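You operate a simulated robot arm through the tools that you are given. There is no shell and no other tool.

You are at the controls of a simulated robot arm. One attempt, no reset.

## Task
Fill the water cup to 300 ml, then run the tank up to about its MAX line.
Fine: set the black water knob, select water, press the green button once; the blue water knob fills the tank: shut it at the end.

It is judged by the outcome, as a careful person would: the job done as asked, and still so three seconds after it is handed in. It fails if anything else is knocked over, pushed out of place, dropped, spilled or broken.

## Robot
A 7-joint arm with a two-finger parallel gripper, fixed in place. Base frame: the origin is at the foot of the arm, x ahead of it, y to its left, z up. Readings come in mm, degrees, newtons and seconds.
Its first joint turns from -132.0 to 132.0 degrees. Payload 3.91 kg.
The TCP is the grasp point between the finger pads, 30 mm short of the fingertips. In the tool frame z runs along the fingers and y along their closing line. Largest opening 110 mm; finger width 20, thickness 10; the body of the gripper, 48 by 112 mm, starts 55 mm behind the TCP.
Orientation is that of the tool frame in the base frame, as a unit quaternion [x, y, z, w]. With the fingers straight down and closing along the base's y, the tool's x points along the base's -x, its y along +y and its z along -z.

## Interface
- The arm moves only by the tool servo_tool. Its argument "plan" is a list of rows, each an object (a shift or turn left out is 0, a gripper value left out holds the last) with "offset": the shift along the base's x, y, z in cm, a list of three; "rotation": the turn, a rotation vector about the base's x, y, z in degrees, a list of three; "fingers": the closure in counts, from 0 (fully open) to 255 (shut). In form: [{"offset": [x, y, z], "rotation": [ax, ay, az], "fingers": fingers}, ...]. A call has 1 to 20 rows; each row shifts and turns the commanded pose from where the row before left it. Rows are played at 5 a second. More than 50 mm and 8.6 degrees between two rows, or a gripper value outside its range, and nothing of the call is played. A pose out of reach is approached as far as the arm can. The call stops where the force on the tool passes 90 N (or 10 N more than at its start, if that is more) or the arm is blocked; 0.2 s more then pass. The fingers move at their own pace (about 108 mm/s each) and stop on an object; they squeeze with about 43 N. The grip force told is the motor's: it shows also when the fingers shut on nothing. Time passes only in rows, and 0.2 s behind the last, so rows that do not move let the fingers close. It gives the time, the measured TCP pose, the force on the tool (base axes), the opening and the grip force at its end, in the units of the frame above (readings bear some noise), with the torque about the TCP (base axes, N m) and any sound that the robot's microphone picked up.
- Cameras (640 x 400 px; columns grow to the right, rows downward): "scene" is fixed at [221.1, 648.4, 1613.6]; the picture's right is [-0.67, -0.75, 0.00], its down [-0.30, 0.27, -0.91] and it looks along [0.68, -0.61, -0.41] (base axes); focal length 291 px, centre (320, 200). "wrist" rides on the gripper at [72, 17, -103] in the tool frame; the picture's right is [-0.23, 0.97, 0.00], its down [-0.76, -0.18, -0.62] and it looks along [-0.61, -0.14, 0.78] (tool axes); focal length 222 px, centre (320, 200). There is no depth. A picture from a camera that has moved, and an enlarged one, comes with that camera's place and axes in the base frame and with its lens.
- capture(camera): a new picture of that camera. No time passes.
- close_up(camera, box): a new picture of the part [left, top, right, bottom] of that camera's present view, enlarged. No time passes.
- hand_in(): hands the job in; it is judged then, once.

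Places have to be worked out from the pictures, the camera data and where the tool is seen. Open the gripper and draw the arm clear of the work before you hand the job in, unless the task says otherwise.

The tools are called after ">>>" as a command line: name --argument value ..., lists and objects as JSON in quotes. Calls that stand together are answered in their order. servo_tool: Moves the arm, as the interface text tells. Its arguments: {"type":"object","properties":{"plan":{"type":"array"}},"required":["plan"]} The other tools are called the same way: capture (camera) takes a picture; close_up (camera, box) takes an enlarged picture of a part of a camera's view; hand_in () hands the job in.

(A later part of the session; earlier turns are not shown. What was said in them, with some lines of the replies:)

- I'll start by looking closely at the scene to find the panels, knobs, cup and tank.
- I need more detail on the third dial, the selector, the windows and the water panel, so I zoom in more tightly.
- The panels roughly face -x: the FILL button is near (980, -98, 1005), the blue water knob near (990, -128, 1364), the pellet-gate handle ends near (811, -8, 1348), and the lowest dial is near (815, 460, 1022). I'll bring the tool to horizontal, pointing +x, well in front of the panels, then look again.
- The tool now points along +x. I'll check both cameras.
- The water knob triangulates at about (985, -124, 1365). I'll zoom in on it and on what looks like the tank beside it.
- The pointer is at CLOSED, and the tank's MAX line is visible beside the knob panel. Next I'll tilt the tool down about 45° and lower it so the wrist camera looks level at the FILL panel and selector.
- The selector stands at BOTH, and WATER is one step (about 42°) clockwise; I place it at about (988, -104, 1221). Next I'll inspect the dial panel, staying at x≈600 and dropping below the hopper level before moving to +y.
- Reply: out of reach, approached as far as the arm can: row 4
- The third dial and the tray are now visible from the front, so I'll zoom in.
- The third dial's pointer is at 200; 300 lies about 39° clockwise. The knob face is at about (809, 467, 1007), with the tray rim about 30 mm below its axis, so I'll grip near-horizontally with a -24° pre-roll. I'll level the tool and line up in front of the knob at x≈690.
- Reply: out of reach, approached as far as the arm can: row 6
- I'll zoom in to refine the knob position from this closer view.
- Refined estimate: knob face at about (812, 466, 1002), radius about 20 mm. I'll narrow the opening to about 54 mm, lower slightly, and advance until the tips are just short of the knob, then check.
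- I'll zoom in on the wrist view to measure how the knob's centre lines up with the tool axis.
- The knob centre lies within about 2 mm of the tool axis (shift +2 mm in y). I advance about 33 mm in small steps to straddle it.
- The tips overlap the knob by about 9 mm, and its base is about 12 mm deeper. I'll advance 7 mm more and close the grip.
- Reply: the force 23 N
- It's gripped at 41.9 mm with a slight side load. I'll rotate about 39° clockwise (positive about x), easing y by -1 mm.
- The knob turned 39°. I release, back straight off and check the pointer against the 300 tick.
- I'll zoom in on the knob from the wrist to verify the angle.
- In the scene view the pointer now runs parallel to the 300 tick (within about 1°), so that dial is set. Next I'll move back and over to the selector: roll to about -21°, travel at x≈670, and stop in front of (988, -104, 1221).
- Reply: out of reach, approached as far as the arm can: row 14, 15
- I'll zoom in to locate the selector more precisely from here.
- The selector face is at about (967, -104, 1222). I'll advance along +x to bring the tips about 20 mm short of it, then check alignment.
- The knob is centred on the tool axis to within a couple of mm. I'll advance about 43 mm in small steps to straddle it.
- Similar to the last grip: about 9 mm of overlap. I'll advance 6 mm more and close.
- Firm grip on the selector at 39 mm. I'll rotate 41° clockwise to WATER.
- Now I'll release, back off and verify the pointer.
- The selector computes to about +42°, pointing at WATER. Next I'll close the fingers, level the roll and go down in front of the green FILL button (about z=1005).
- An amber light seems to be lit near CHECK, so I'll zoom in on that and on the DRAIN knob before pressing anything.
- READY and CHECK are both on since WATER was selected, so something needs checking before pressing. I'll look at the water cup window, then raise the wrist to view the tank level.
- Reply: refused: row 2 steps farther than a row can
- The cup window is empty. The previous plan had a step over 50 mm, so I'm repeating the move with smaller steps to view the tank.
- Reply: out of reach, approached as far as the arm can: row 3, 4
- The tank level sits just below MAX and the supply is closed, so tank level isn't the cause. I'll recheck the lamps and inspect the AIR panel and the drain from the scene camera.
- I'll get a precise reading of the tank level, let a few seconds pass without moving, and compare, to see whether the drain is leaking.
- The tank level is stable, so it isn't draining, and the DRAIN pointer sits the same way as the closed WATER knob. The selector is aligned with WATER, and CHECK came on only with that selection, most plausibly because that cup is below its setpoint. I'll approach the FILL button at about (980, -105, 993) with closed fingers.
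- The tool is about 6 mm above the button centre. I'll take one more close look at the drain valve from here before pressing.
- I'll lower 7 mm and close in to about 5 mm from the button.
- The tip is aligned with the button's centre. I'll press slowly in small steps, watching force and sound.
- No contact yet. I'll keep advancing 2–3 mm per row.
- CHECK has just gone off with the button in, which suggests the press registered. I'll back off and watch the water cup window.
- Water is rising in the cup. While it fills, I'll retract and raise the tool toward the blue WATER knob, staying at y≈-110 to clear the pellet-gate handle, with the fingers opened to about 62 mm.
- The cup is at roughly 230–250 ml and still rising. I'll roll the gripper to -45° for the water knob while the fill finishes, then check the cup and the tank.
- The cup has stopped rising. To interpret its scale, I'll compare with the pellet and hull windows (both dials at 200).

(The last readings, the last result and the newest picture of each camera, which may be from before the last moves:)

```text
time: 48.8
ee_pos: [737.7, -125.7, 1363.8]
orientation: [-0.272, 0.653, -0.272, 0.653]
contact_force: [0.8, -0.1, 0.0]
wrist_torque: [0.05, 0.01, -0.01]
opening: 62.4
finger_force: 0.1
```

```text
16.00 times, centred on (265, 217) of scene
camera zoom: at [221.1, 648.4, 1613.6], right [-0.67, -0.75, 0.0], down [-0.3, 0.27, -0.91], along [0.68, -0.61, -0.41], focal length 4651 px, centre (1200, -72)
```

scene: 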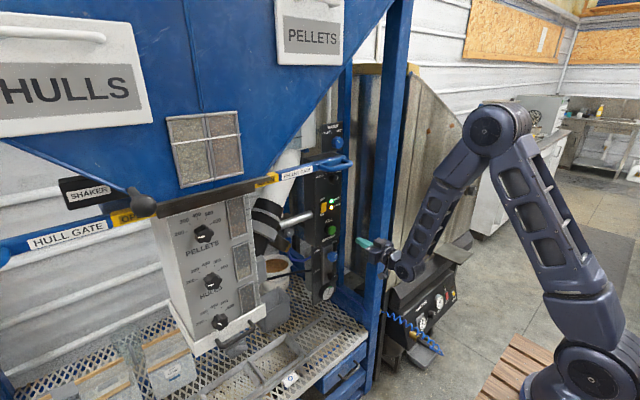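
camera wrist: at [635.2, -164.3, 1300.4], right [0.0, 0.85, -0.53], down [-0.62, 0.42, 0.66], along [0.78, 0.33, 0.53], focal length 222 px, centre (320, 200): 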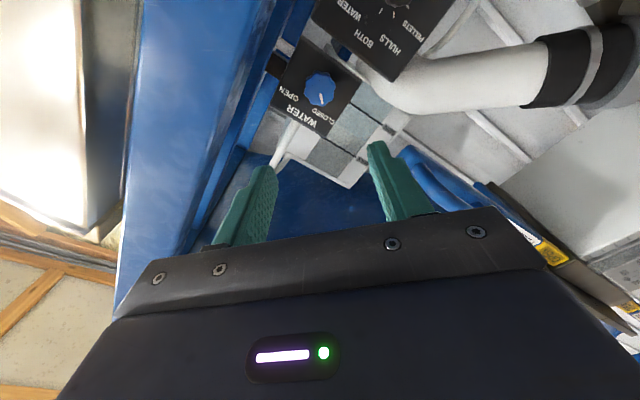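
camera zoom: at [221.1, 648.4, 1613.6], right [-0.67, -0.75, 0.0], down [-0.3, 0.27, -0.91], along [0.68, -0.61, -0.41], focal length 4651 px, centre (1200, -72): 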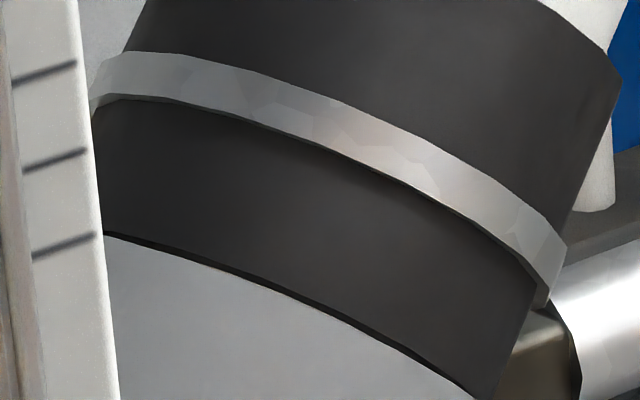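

Relative to the pellet and hull windows (≈200 at the lowest tick), the water reads about 290–300 ml, which matches the dial. The tank level is now clearly below MAX. The tool is lined up with the blue knob, so I'll advance to just short of it.

>>> servo_tool --plan '[{"offset": [2.8, 0, 0]}, {"offset": [2.8, 0, 0]}, {"offset": [2.8, 0, 0]}, {"offset": [2.8, 0, 0]}, {"offset": [2.8, 0, 0]}, {"offset": [2.8, 0, 0]}, {}]'

>>> capture --camera "wrist"

>>> close_up --camera "wrist" --box '[260, 90, 380, 190]'

>>> close_up --camera "scene" --box '[280, 100, 400, 200]'

```text
time: 50.4
ee_pos: [906.7, -125.0, 1363.7]
orientation: [-0.271, 0.653, -0.273, 0.652]
contact_force: [-0.2, -0.7, -0.5]
wrist_torque: [0.02, -0.04, 0.0]
opening: 62.6
finger_force: 0.0
```

```text
taken
camera wrist: at [804.5, -164.5, 1299.7], right [0.0, 0.85, -0.53], down [-0.62, 0.42, 0.66], along [0.78, 0.33, 0.53], focal length 222 px, centre (320, 200)
```

wrist: 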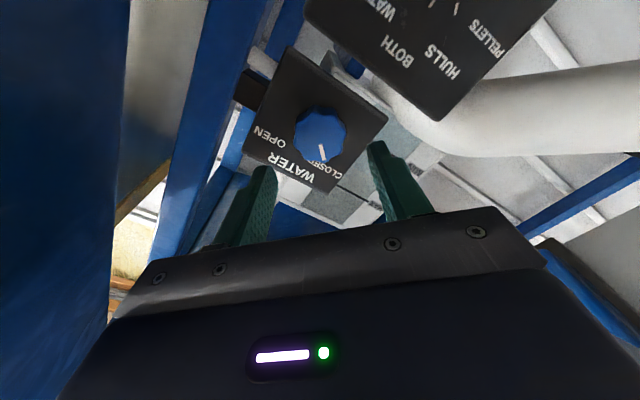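

```text
4.00 times, centred on (320, 140) of wrist
camera zoom: at [804.5, -164.5, 1299.7], right [0.0, 0.85, -0.53], down [-0.62, 0.42, 0.66], along [0.78, 0.33, 0.53], focal length 888 px, centre (320, 440)
```

zoom: 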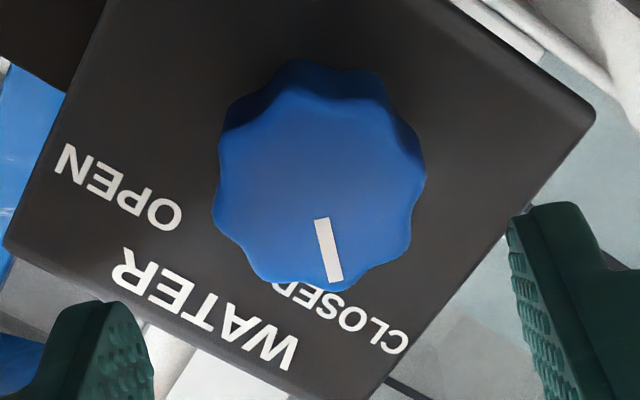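

```text
4.00 times, centred on (340, 150) of scene
camera zoom: at [221.1, 648.4, 1613.6], right [-0.67, -0.75, 0.0], down [-0.3, 0.27, -0.91], along [0.68, -0.61, -0.41], focal length 1163 px, centre (240, 400)
```

zoom: 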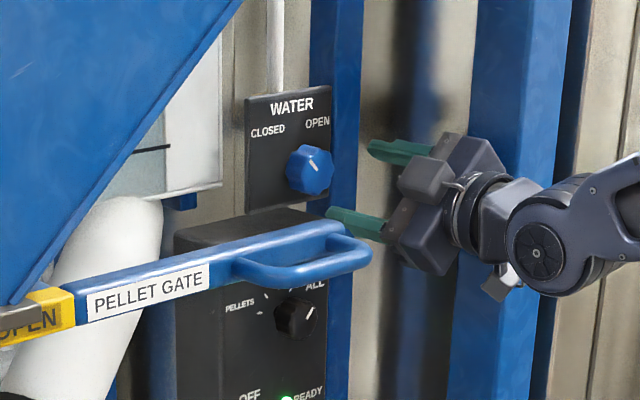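

Well aligned. I'll advance 50 mm in smaller steps to straddle the knob.

>>> servo_tool --plan '[{"offset": [1.8, 0, 0]}, {"offset": [1.6, 0, 0]}, {"offset": [0.8, 0, 0]}, {"offset": [0.8, 0, 0]}, {}]'

>>> close_up --camera "wrist" --box '[230, 80, 410, 230]'

```text
time: 51.6
ee_pos: [958.0, -125.1, 1363.8]
orientation: [-0.272, 0.652, -0.273, 0.653]
contact_force: [0.5, 1.1, -0.9]
wrist_torque: [-0.02, 0.02, 0.0]
opening: 62.2
finger_force: 0.1
```

```text
2.67 times, centred on (320, 155) of wrist
camera zoom: at [854.1, -164.9, 1299.9], right [0.0, 0.85, -0.53], down [-0.62, 0.42, 0.66], along [0.78, 0.33, 0.53], focal length 592 px, centre (320, 320)
```

zoom: 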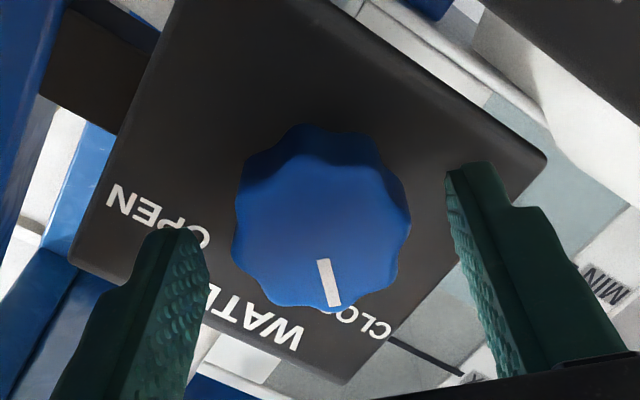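

I'll advance 7 mm more and grip, then take a baseline of the tank window, which is visible beside the right finger.

>>> servo_tool --plan '[{"offset": [0.4, 0, 0]}, {"offset": [0.3, 0, 0]}, {}, {"fingers": 180}, {"fingers": 180}, {"fingers": 180}]'

>>> capture --camera "wrist"

>>> close_up --camera "wrist" --box '[330, 100, 480, 230]'

```text
time: 53.0
ee_pos: [963.5, -125.7, 1363.5]
orientation: [-0.273, 0.653, -0.272, 0.652]
contact_force: [7.1, -3.0, 7.1]
wrist_torque: [-0.02, 0.19, 0.14]
opening: 45.6
finger_force: 45.1
```

```text
taken
camera wrist: at [860.6, -165.1, 1300.1], right [0.0, 0.85, -0.53], down [-0.62, 0.42, 0.66], along [0.78, 0.33, 0.53], focal length 222 px, centre (320, 200)
```

wrist: 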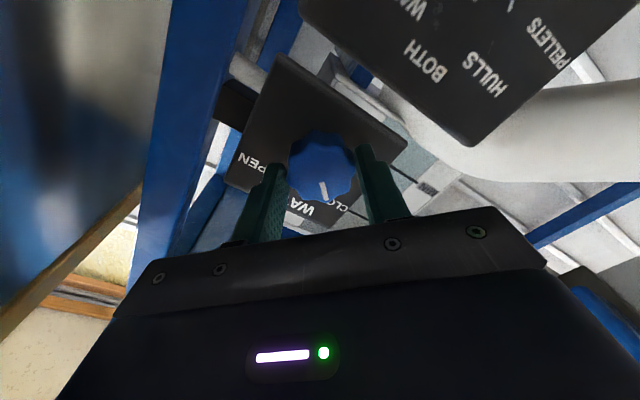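

```text
3.08 times, centred on (405, 165) of wrist
camera zoom: at [860.6, -165.1, 1300.1], right [0.0, 0.85, -0.53], down [-0.62, 0.42, 0.66], along [0.78, 0.33, 0.53], focal length 684 px, centre (58, 308)
```

zoom: 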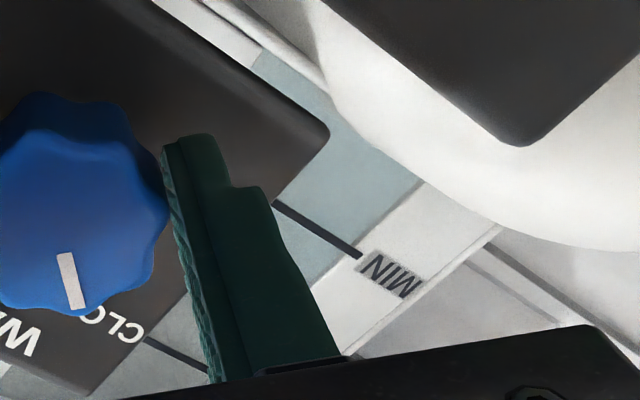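

MAX is visible between the knob panel and the finger. I'll rotate 40° clockwise to part-open the valve, then check sound and level.

>>> servo_tool --plan '[{"rotation": [8, 0, 0]}, {"rotation": [8, 0, 0]}, {"rotation": [8, 0, 0]}, {"rotation": [8, 0, 0]}, {"rotation": [8, 0, 0]}]'

>>> capture --camera "wrist"

>>> close_up --camera "wrist" --box '[330, 60, 480, 220]'

```text
time: 54.2
ee_pos: [962.8, -125.6, 1365.1]
orientation: [-0.032, 0.706, -0.031, 0.706]
contact_force: [-8.4, -2.3, 1.0]
wrist_torque: [-0.01, -0.52, -0.19]
opening: 45.8
finger_force: 45.2
```

```text
taken
camera wrist: at [860.5, -114.4, 1289.2], right [0.0, 0.99, 0.14], down [-0.62, -0.11, 0.77], along [0.78, -0.09, 0.62], focal length 222 px, centre (320, 200)
```

wrist: 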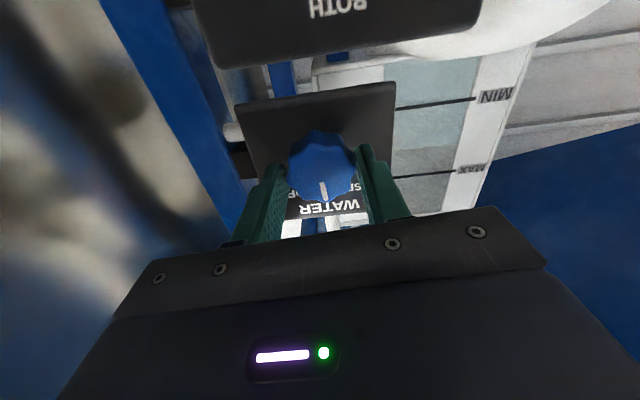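

```text
2.50 times, centred on (405, 140) of wrist
camera zoom: at [860.5, -114.4, 1289.2], right [0.0, 0.99, 0.14], down [-0.62, -0.11, 0.77], along [0.78, -0.09, 0.62], focal length 555 px, centre (108, 350)
```

zoom: 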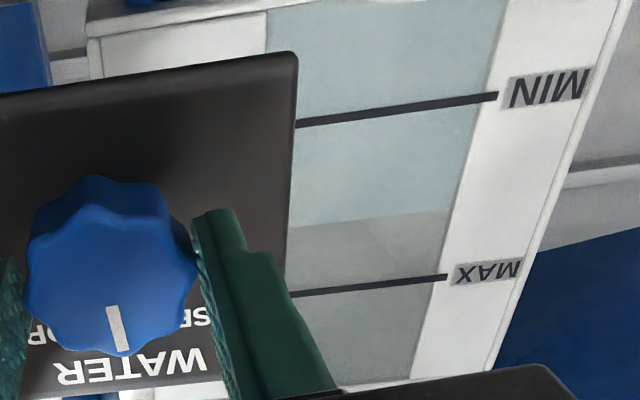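

I now have an excellent view of the tank gauge: the level is a bit over halfway from MIN to MAX. I'll wait a second to see whether it flows at this opening.

>>> servo_tool --plan '[{}, {}, {}, {}, {}]'

>>> close_up --camera "wrist" --box '[330, 60, 480, 220]'

```text
time: 55.4
ee_pos: [963.7, -125.6, 1364.0]
orientation: [-0.033, 0.706, -0.033, 0.706]
contact_force: [-11.3, -0.5, -3.5]
wrist_torque: [-0.02, 0.13, -0.29]
opening: 45.6
finger_force: 44.5
```

```text
2.50 times, centred on (405, 140) of wrist
camera zoom: at [860.5, -114.5, 1289.2], right [0.0, 0.99, 0.14], down [-0.62, -0.11, 0.78], along [0.78, -0.08, 0.62], focal length 555 px, centre (108, 350)
```

zoom: 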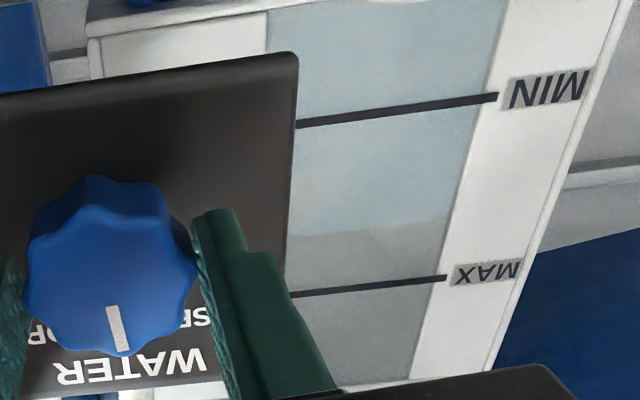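

It's rising about 8–9 px per second with about 58 px to go, a comfortable rate. I'll hold this opening for 4 s and check.

>>> servo_tool --plan '[{}, {}, {}, {}, {}, {}, {}, {}, {}, {}, {}, {}, {}, {}, {}, {}, {}, {}]'

>>> close_up --camera "wrist" --box '[330, 60, 480, 220]'

```text
time: 59.2
ee_pos: [963.9, -125.7, 1363.5]
orientation: [-0.034, 0.706, -0.032, 0.706]
contact_force: [-15.9, 2.2, -11.8]
wrist_torque: [0.0, 0.3, -0.15]
opening: 45.6
finger_force: 44.9
```

```text
2.50 times, centred on (405, 140) of wrist
camera zoom: at [860.6, -114.5, 1289.2], right [0.0, 0.99, 0.14], down [-0.62, -0.11, 0.77], along [0.78, -0.08, 0.62], focal length 555 px, centre (108, 350)
```

zoom: 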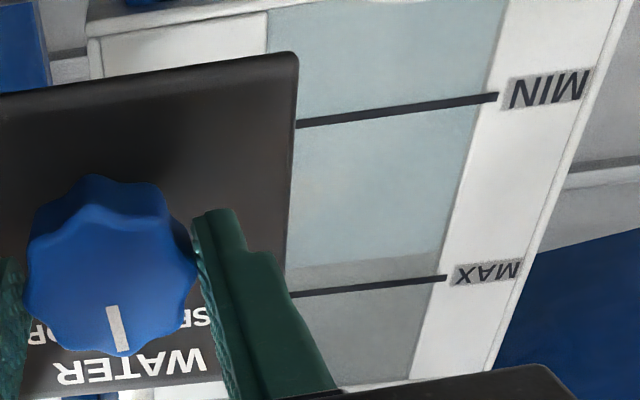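

About 26 px remain at about 8.4 px/s. I'll wait 2 s more, then check before closing.

>>> servo_tool --plan '[{}, {}, {}, {}, {}, {}, {}, {}, {}, {}]'

>>> close_up --camera "wrist" --box '[330, 60, 480, 220]'

```text
time: 61.4
ee_pos: [964.8, -126.1, 1364.6]
orientation: [-0.033, 0.706, -0.033, 0.706]
contact_force: [-14.5, 2.3, -12.1]
wrist_torque: [0.02, 0.3, -0.15]
opening: 45.4
finger_force: 45.4
```

```text
2.50 times, centred on (405, 140) of wrist
camera zoom: at [860.6, -114.5, 1289.2], right [0.0, 0.99, 0.14], down [-0.62, -0.11, 0.77], along [0.78, -0.08, 0.62], focal length 555 px, centre (108, 350)
```

zoom: 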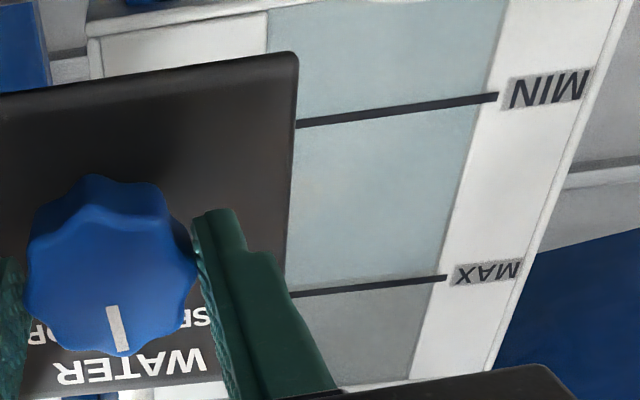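

The level is essentially at MAX. Closing now: 40° back plus a slight extra turn to seat at the CLOSED stop.

>>> servo_tool --plan '[{"rotation": [-8.4, 0, 0]}, {"rotation": [-8.4, 0, 0]}, {"rotation": [-8.4, 0, 0]}, {"rotation": [-8.4, 0, 0]}, {"rotation": [-8.4, 0, 0]}, {}]'

>>> capture --camera "wrist"

>>> close_up --camera "wrist" --box '[270, 100, 420, 230]'

```text
time: 62.8
ee_pos: [963.6, -126.3, 1365.5]
orientation: [-0.284, 0.647, -0.283, 0.648]
contact_force: [4.4, -2.9, -0.3]
wrist_torque: [0.77, 0.28, 0.02]
opening: 45.8
finger_force: 44.7
```

```text
taken
camera wrist: at [860.7, -167.0, 1301.9], right [0.0, 0.83, -0.56], down [-0.62, 0.44, 0.65], along [0.78, 0.35, 0.52], focal length 222 px, centre (320, 200)
```

wrist: 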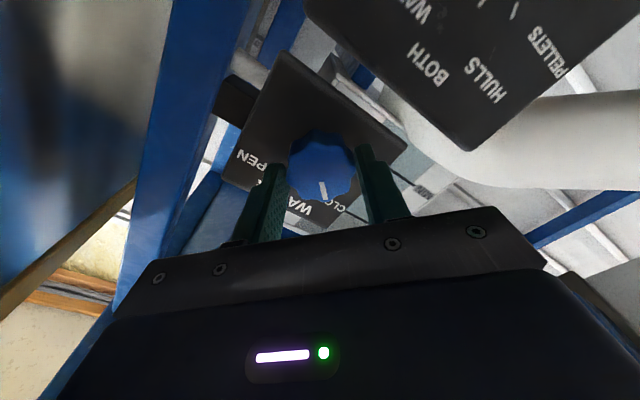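

```text
3.08 times, centred on (345, 165) of wrist
camera zoom: at [860.7, -167.0, 1301.9], right [0.0, 0.83, -0.56], down [-0.62, 0.44, 0.65], along [0.78, 0.35, 0.52], focal length 684 px, centre (243, 308)
```

zoom: 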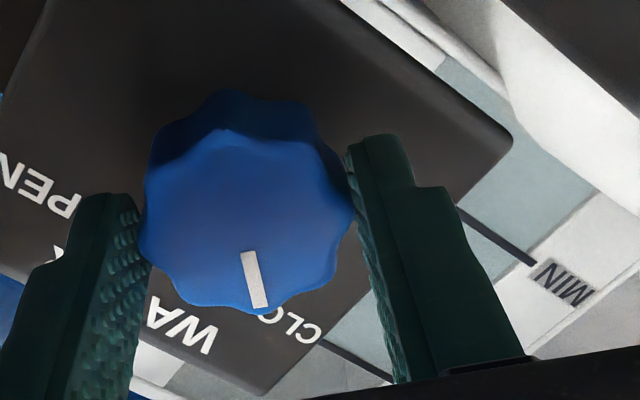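

There's 0.77 N·m of torque about x, so the knob is against its CLOSED stop. I'll release, back straight out and check that the pointer is at CLOSED and the level is steady.

>>> servo_tool --plan '[{"fingers": 110}, {"fingers": 110}, {"offset": [-1, 0, 0]}, {"offset": [-2.5, 0, 0]}, {"offset": [-4, 0, 0]}, {"offset": [-4, 0, 0]}, {"offset": [-4, 0, 0]}, {"offset": [-4, 0, 0], "rotation": [7, 0, 0]}, {"offset": [-3, 0, 0], "rotation": [8, 0, 0]}, {"rotation": [8, 0, 0]}, {"rotation": [8, 0, 0]}, {"rotation": [8, 0, 0]}, {"rotation": [8, 0, 0]}, {}]'

>>> capture --camera "wrist"

>>> close_up --camera "wrist" --box '[275, 30, 435, 160]'

>>> close_up --camera "scene" --box '[310, 115, 360, 165]'

```text
time: 65.8
ee_pos: [739.3, -124.9, 1362.9]
orientation: [0.0, 0.707, -0.003, 0.707]
contact_force: [0.1, -0.1, 1.1]
wrist_torque: [0.01, 0.01, -0.03]
opening: 62.7
finger_force: 0.0
```

```text
taken
camera wrist: at [636.1, -108.7, 1290.0], right [0.0, 0.97, 0.22], down [-0.62, -0.17, 0.76], along [0.78, -0.14, 0.61], focal length 222 px, centre (320, 200)
```

wrist: 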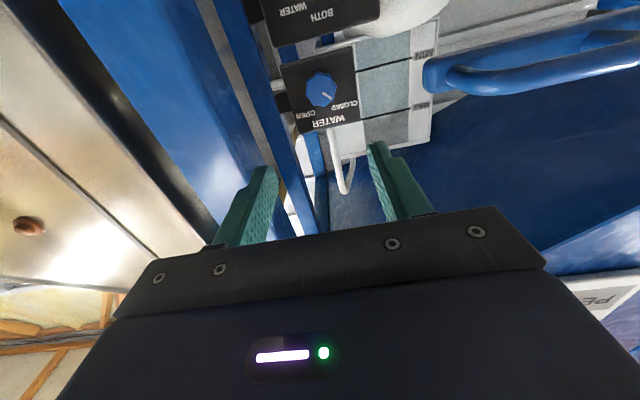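

```text
3.08 times, centred on (355, 95) of wrist
camera zoom: at [636.1, -108.7, 1290.0], right [0.0, 0.97, 0.22], down [-0.62, -0.17, 0.76], along [0.78, -0.14, 0.61], focal length 684 px, centre (212, 523)
```

zoom: 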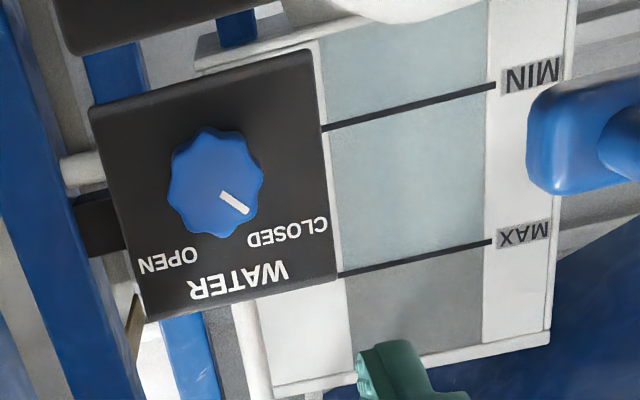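

```text
8.00 times, centred on (335, 140) of scene
camera zoom: at [221.1, 648.4, 1613.6], right [-0.67, -0.75, 0.0], down [-0.3, 0.27, -0.91], along [0.68, -0.61, -0.41], focal length 2326 px, centre (200, 680)
```

zoom: 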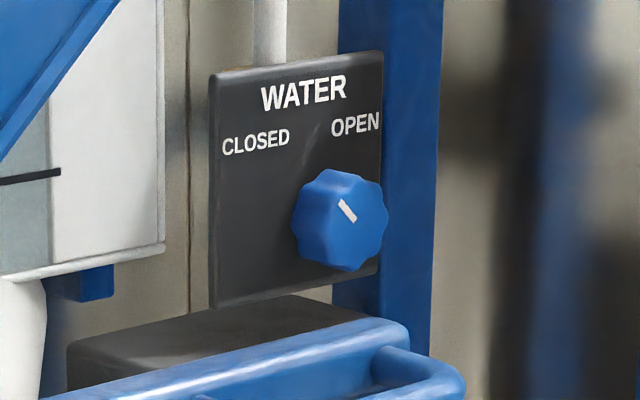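

The tank stands right at MAX and the knob is back at CLOSED. I'll open the gripper, draw back further, wait and recheck the tank, cup and lamps.

>>> servo_tool --plan '[{"offset": [-3, 0, 1], "fingers": 0}, {"offset": [-3, 0, 1]}, {"offset": [-3, 0, 1]}, {"offset": [-2, 0, 1]}, {}, {}, {}, {}, {}, {}, {}, {}, {}, {}, {}]'

>>> capture --camera "scene"

>>> close_up --camera "wrist" --box '[265, 20, 425, 150]'

>>> close_up --camera "scene" --box '[235, 280, 265, 320]'

>>> close_up --camera "scene" --box '[305, 150, 355, 250]'

```text
time: 69.0
ee_pos: [630.1, -126.5, 1403.7]
orientation: [-0.003, 0.707, -0.002, 0.707]
contact_force: [0.3, 0.2, -0.1]
wrist_torque: [-0.01, 0.01, -0.02]
opening: 110.1
finger_force: 0.0
```

```text
taken
```

scene: 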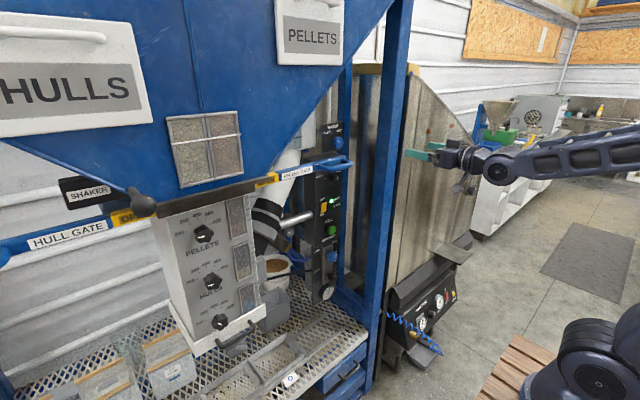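

```text
3.08 times, centred on (345, 85) of wrist
camera zoom: at [526.1, -108.5, 1330.9], right [0.0, 0.97, 0.22], down [-0.62, -0.17, 0.76], along [0.78, -0.14, 0.61], focal length 684 px, centre (243, 554)
```

zoom: 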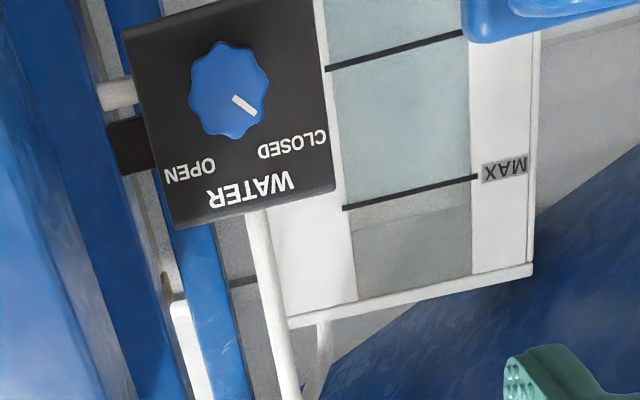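

```text
10.00 times, centred on (250, 300) of scene
camera zoom: at [221.1, 648.4, 1613.6], right [-0.67, -0.75, 0.0], down [-0.3, 0.27, -0.91], along [0.68, -0.61, -0.41], focal length 2907 px, centre (1020, -800)
```

zoom: 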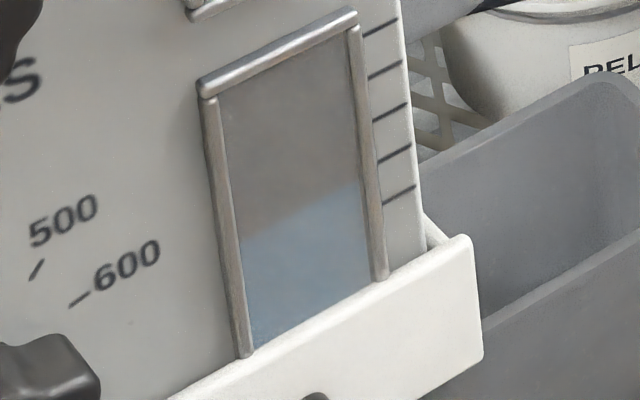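

```text
4.00 times, centred on (330, 200) of scene
camera zoom: at [221.1, 648.4, 1613.6], right [-0.67, -0.75, 0.0], down [-0.3, 0.27, -0.91], along [0.68, -0.61, -0.41], focal length 1163 px, centre (280, 200)
```

zoom: 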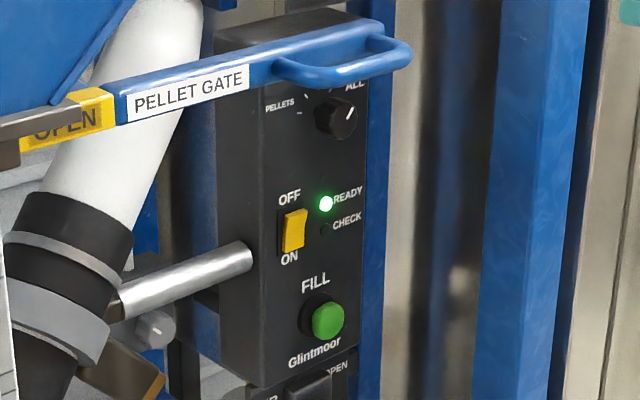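

There's a faint boundary slightly above the MAX line in this view, so I'll zoom in and watch for a few seconds to make sure the level isn't still rising.

>>> close_up --camera "wrist" --box '[335, 20, 405, 130]'

>>> servo_tool --plan '[{}, {}, {}, {}, {}, {}, {}, {}, {}, {}, {}, {}, {}, {}, {}]'

>>> close_up --camera "wrist" --box '[335, 20, 405, 130]'

```text
3.64 times, centred on (370, 75) of wrist
camera zoom: at [526.1, -108.5, 1330.9], right [0.0, 0.97, 0.22], down [-0.62, -0.17, 0.76], along [0.78, -0.14, 0.61], focal length 808 px, centre (138, 654)
```

zoom: 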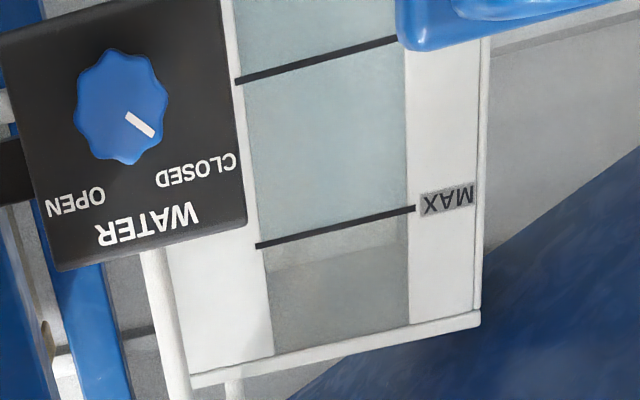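

```text
time: 72.2
ee_pos: [629.8, -126.2, 1404.9]
orientation: [-0.002, 0.707, -0.003, 0.707]
contact_force: [0.6, -0.6, 0.4]
wrist_torque: [-0.03, -0.01, 0.02]
opening: 109.7
finger_force: 0.1
```

```text
3.64 times, centred on (370, 75) of wrist
camera zoom: at [526.1, -108.5, 1330.9], right [0.0, 0.97, 0.22], down [-0.62, -0.17, 0.76], along [0.78, -0.14, 0.61], focal length 808 px, centre (138, 654)
```

zoom: 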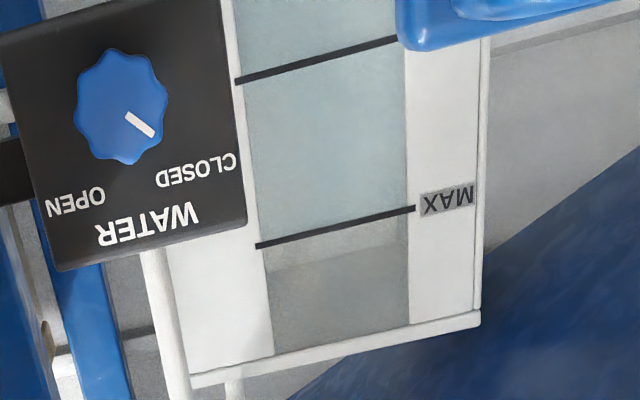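

The level is unchanged over 3 s: the blue ends at the MAX line, and the faint band above it is a glass reflection. The water knob is at CLOSED, the cup is steady at about 300 ml, READY is on, CHECK is off, and the arm is clear with the gripper open. Handing in.

>>> hand_in

```text
The job is handed in.
```

The water cup is filled to about 300 ml, the tank is up to its MAX line, and the blue water knob is shut again. The job is handed in; I haven't seen a verdict.

- **Cup:** I set the black water dial to 300, turned the selector to WATER and pressed the green button once. The fill stopped by itself. Compared with the pellet and hull windows, I read the cup at roughly 290–300 ml, so it could be a few millilitres short. I left it there, since you asked for a single press.
- **Tank:** I part-opened the blue knob and closed it against its stop as the level reached MAX. The level then held steady for the few seconds I watched.
- **CHECK light:** The amber CHECK light came on when WATER was selected and went off as I pressed the button. I took it to mean the cup was below its setting, but I couldn't confirm that. READY stayed on whenever I checked it.

The selector is still at WATER and the dial at 300. The gripper is open and the arm is clear. I saw nothing spilled, knocked over or moved out of place.
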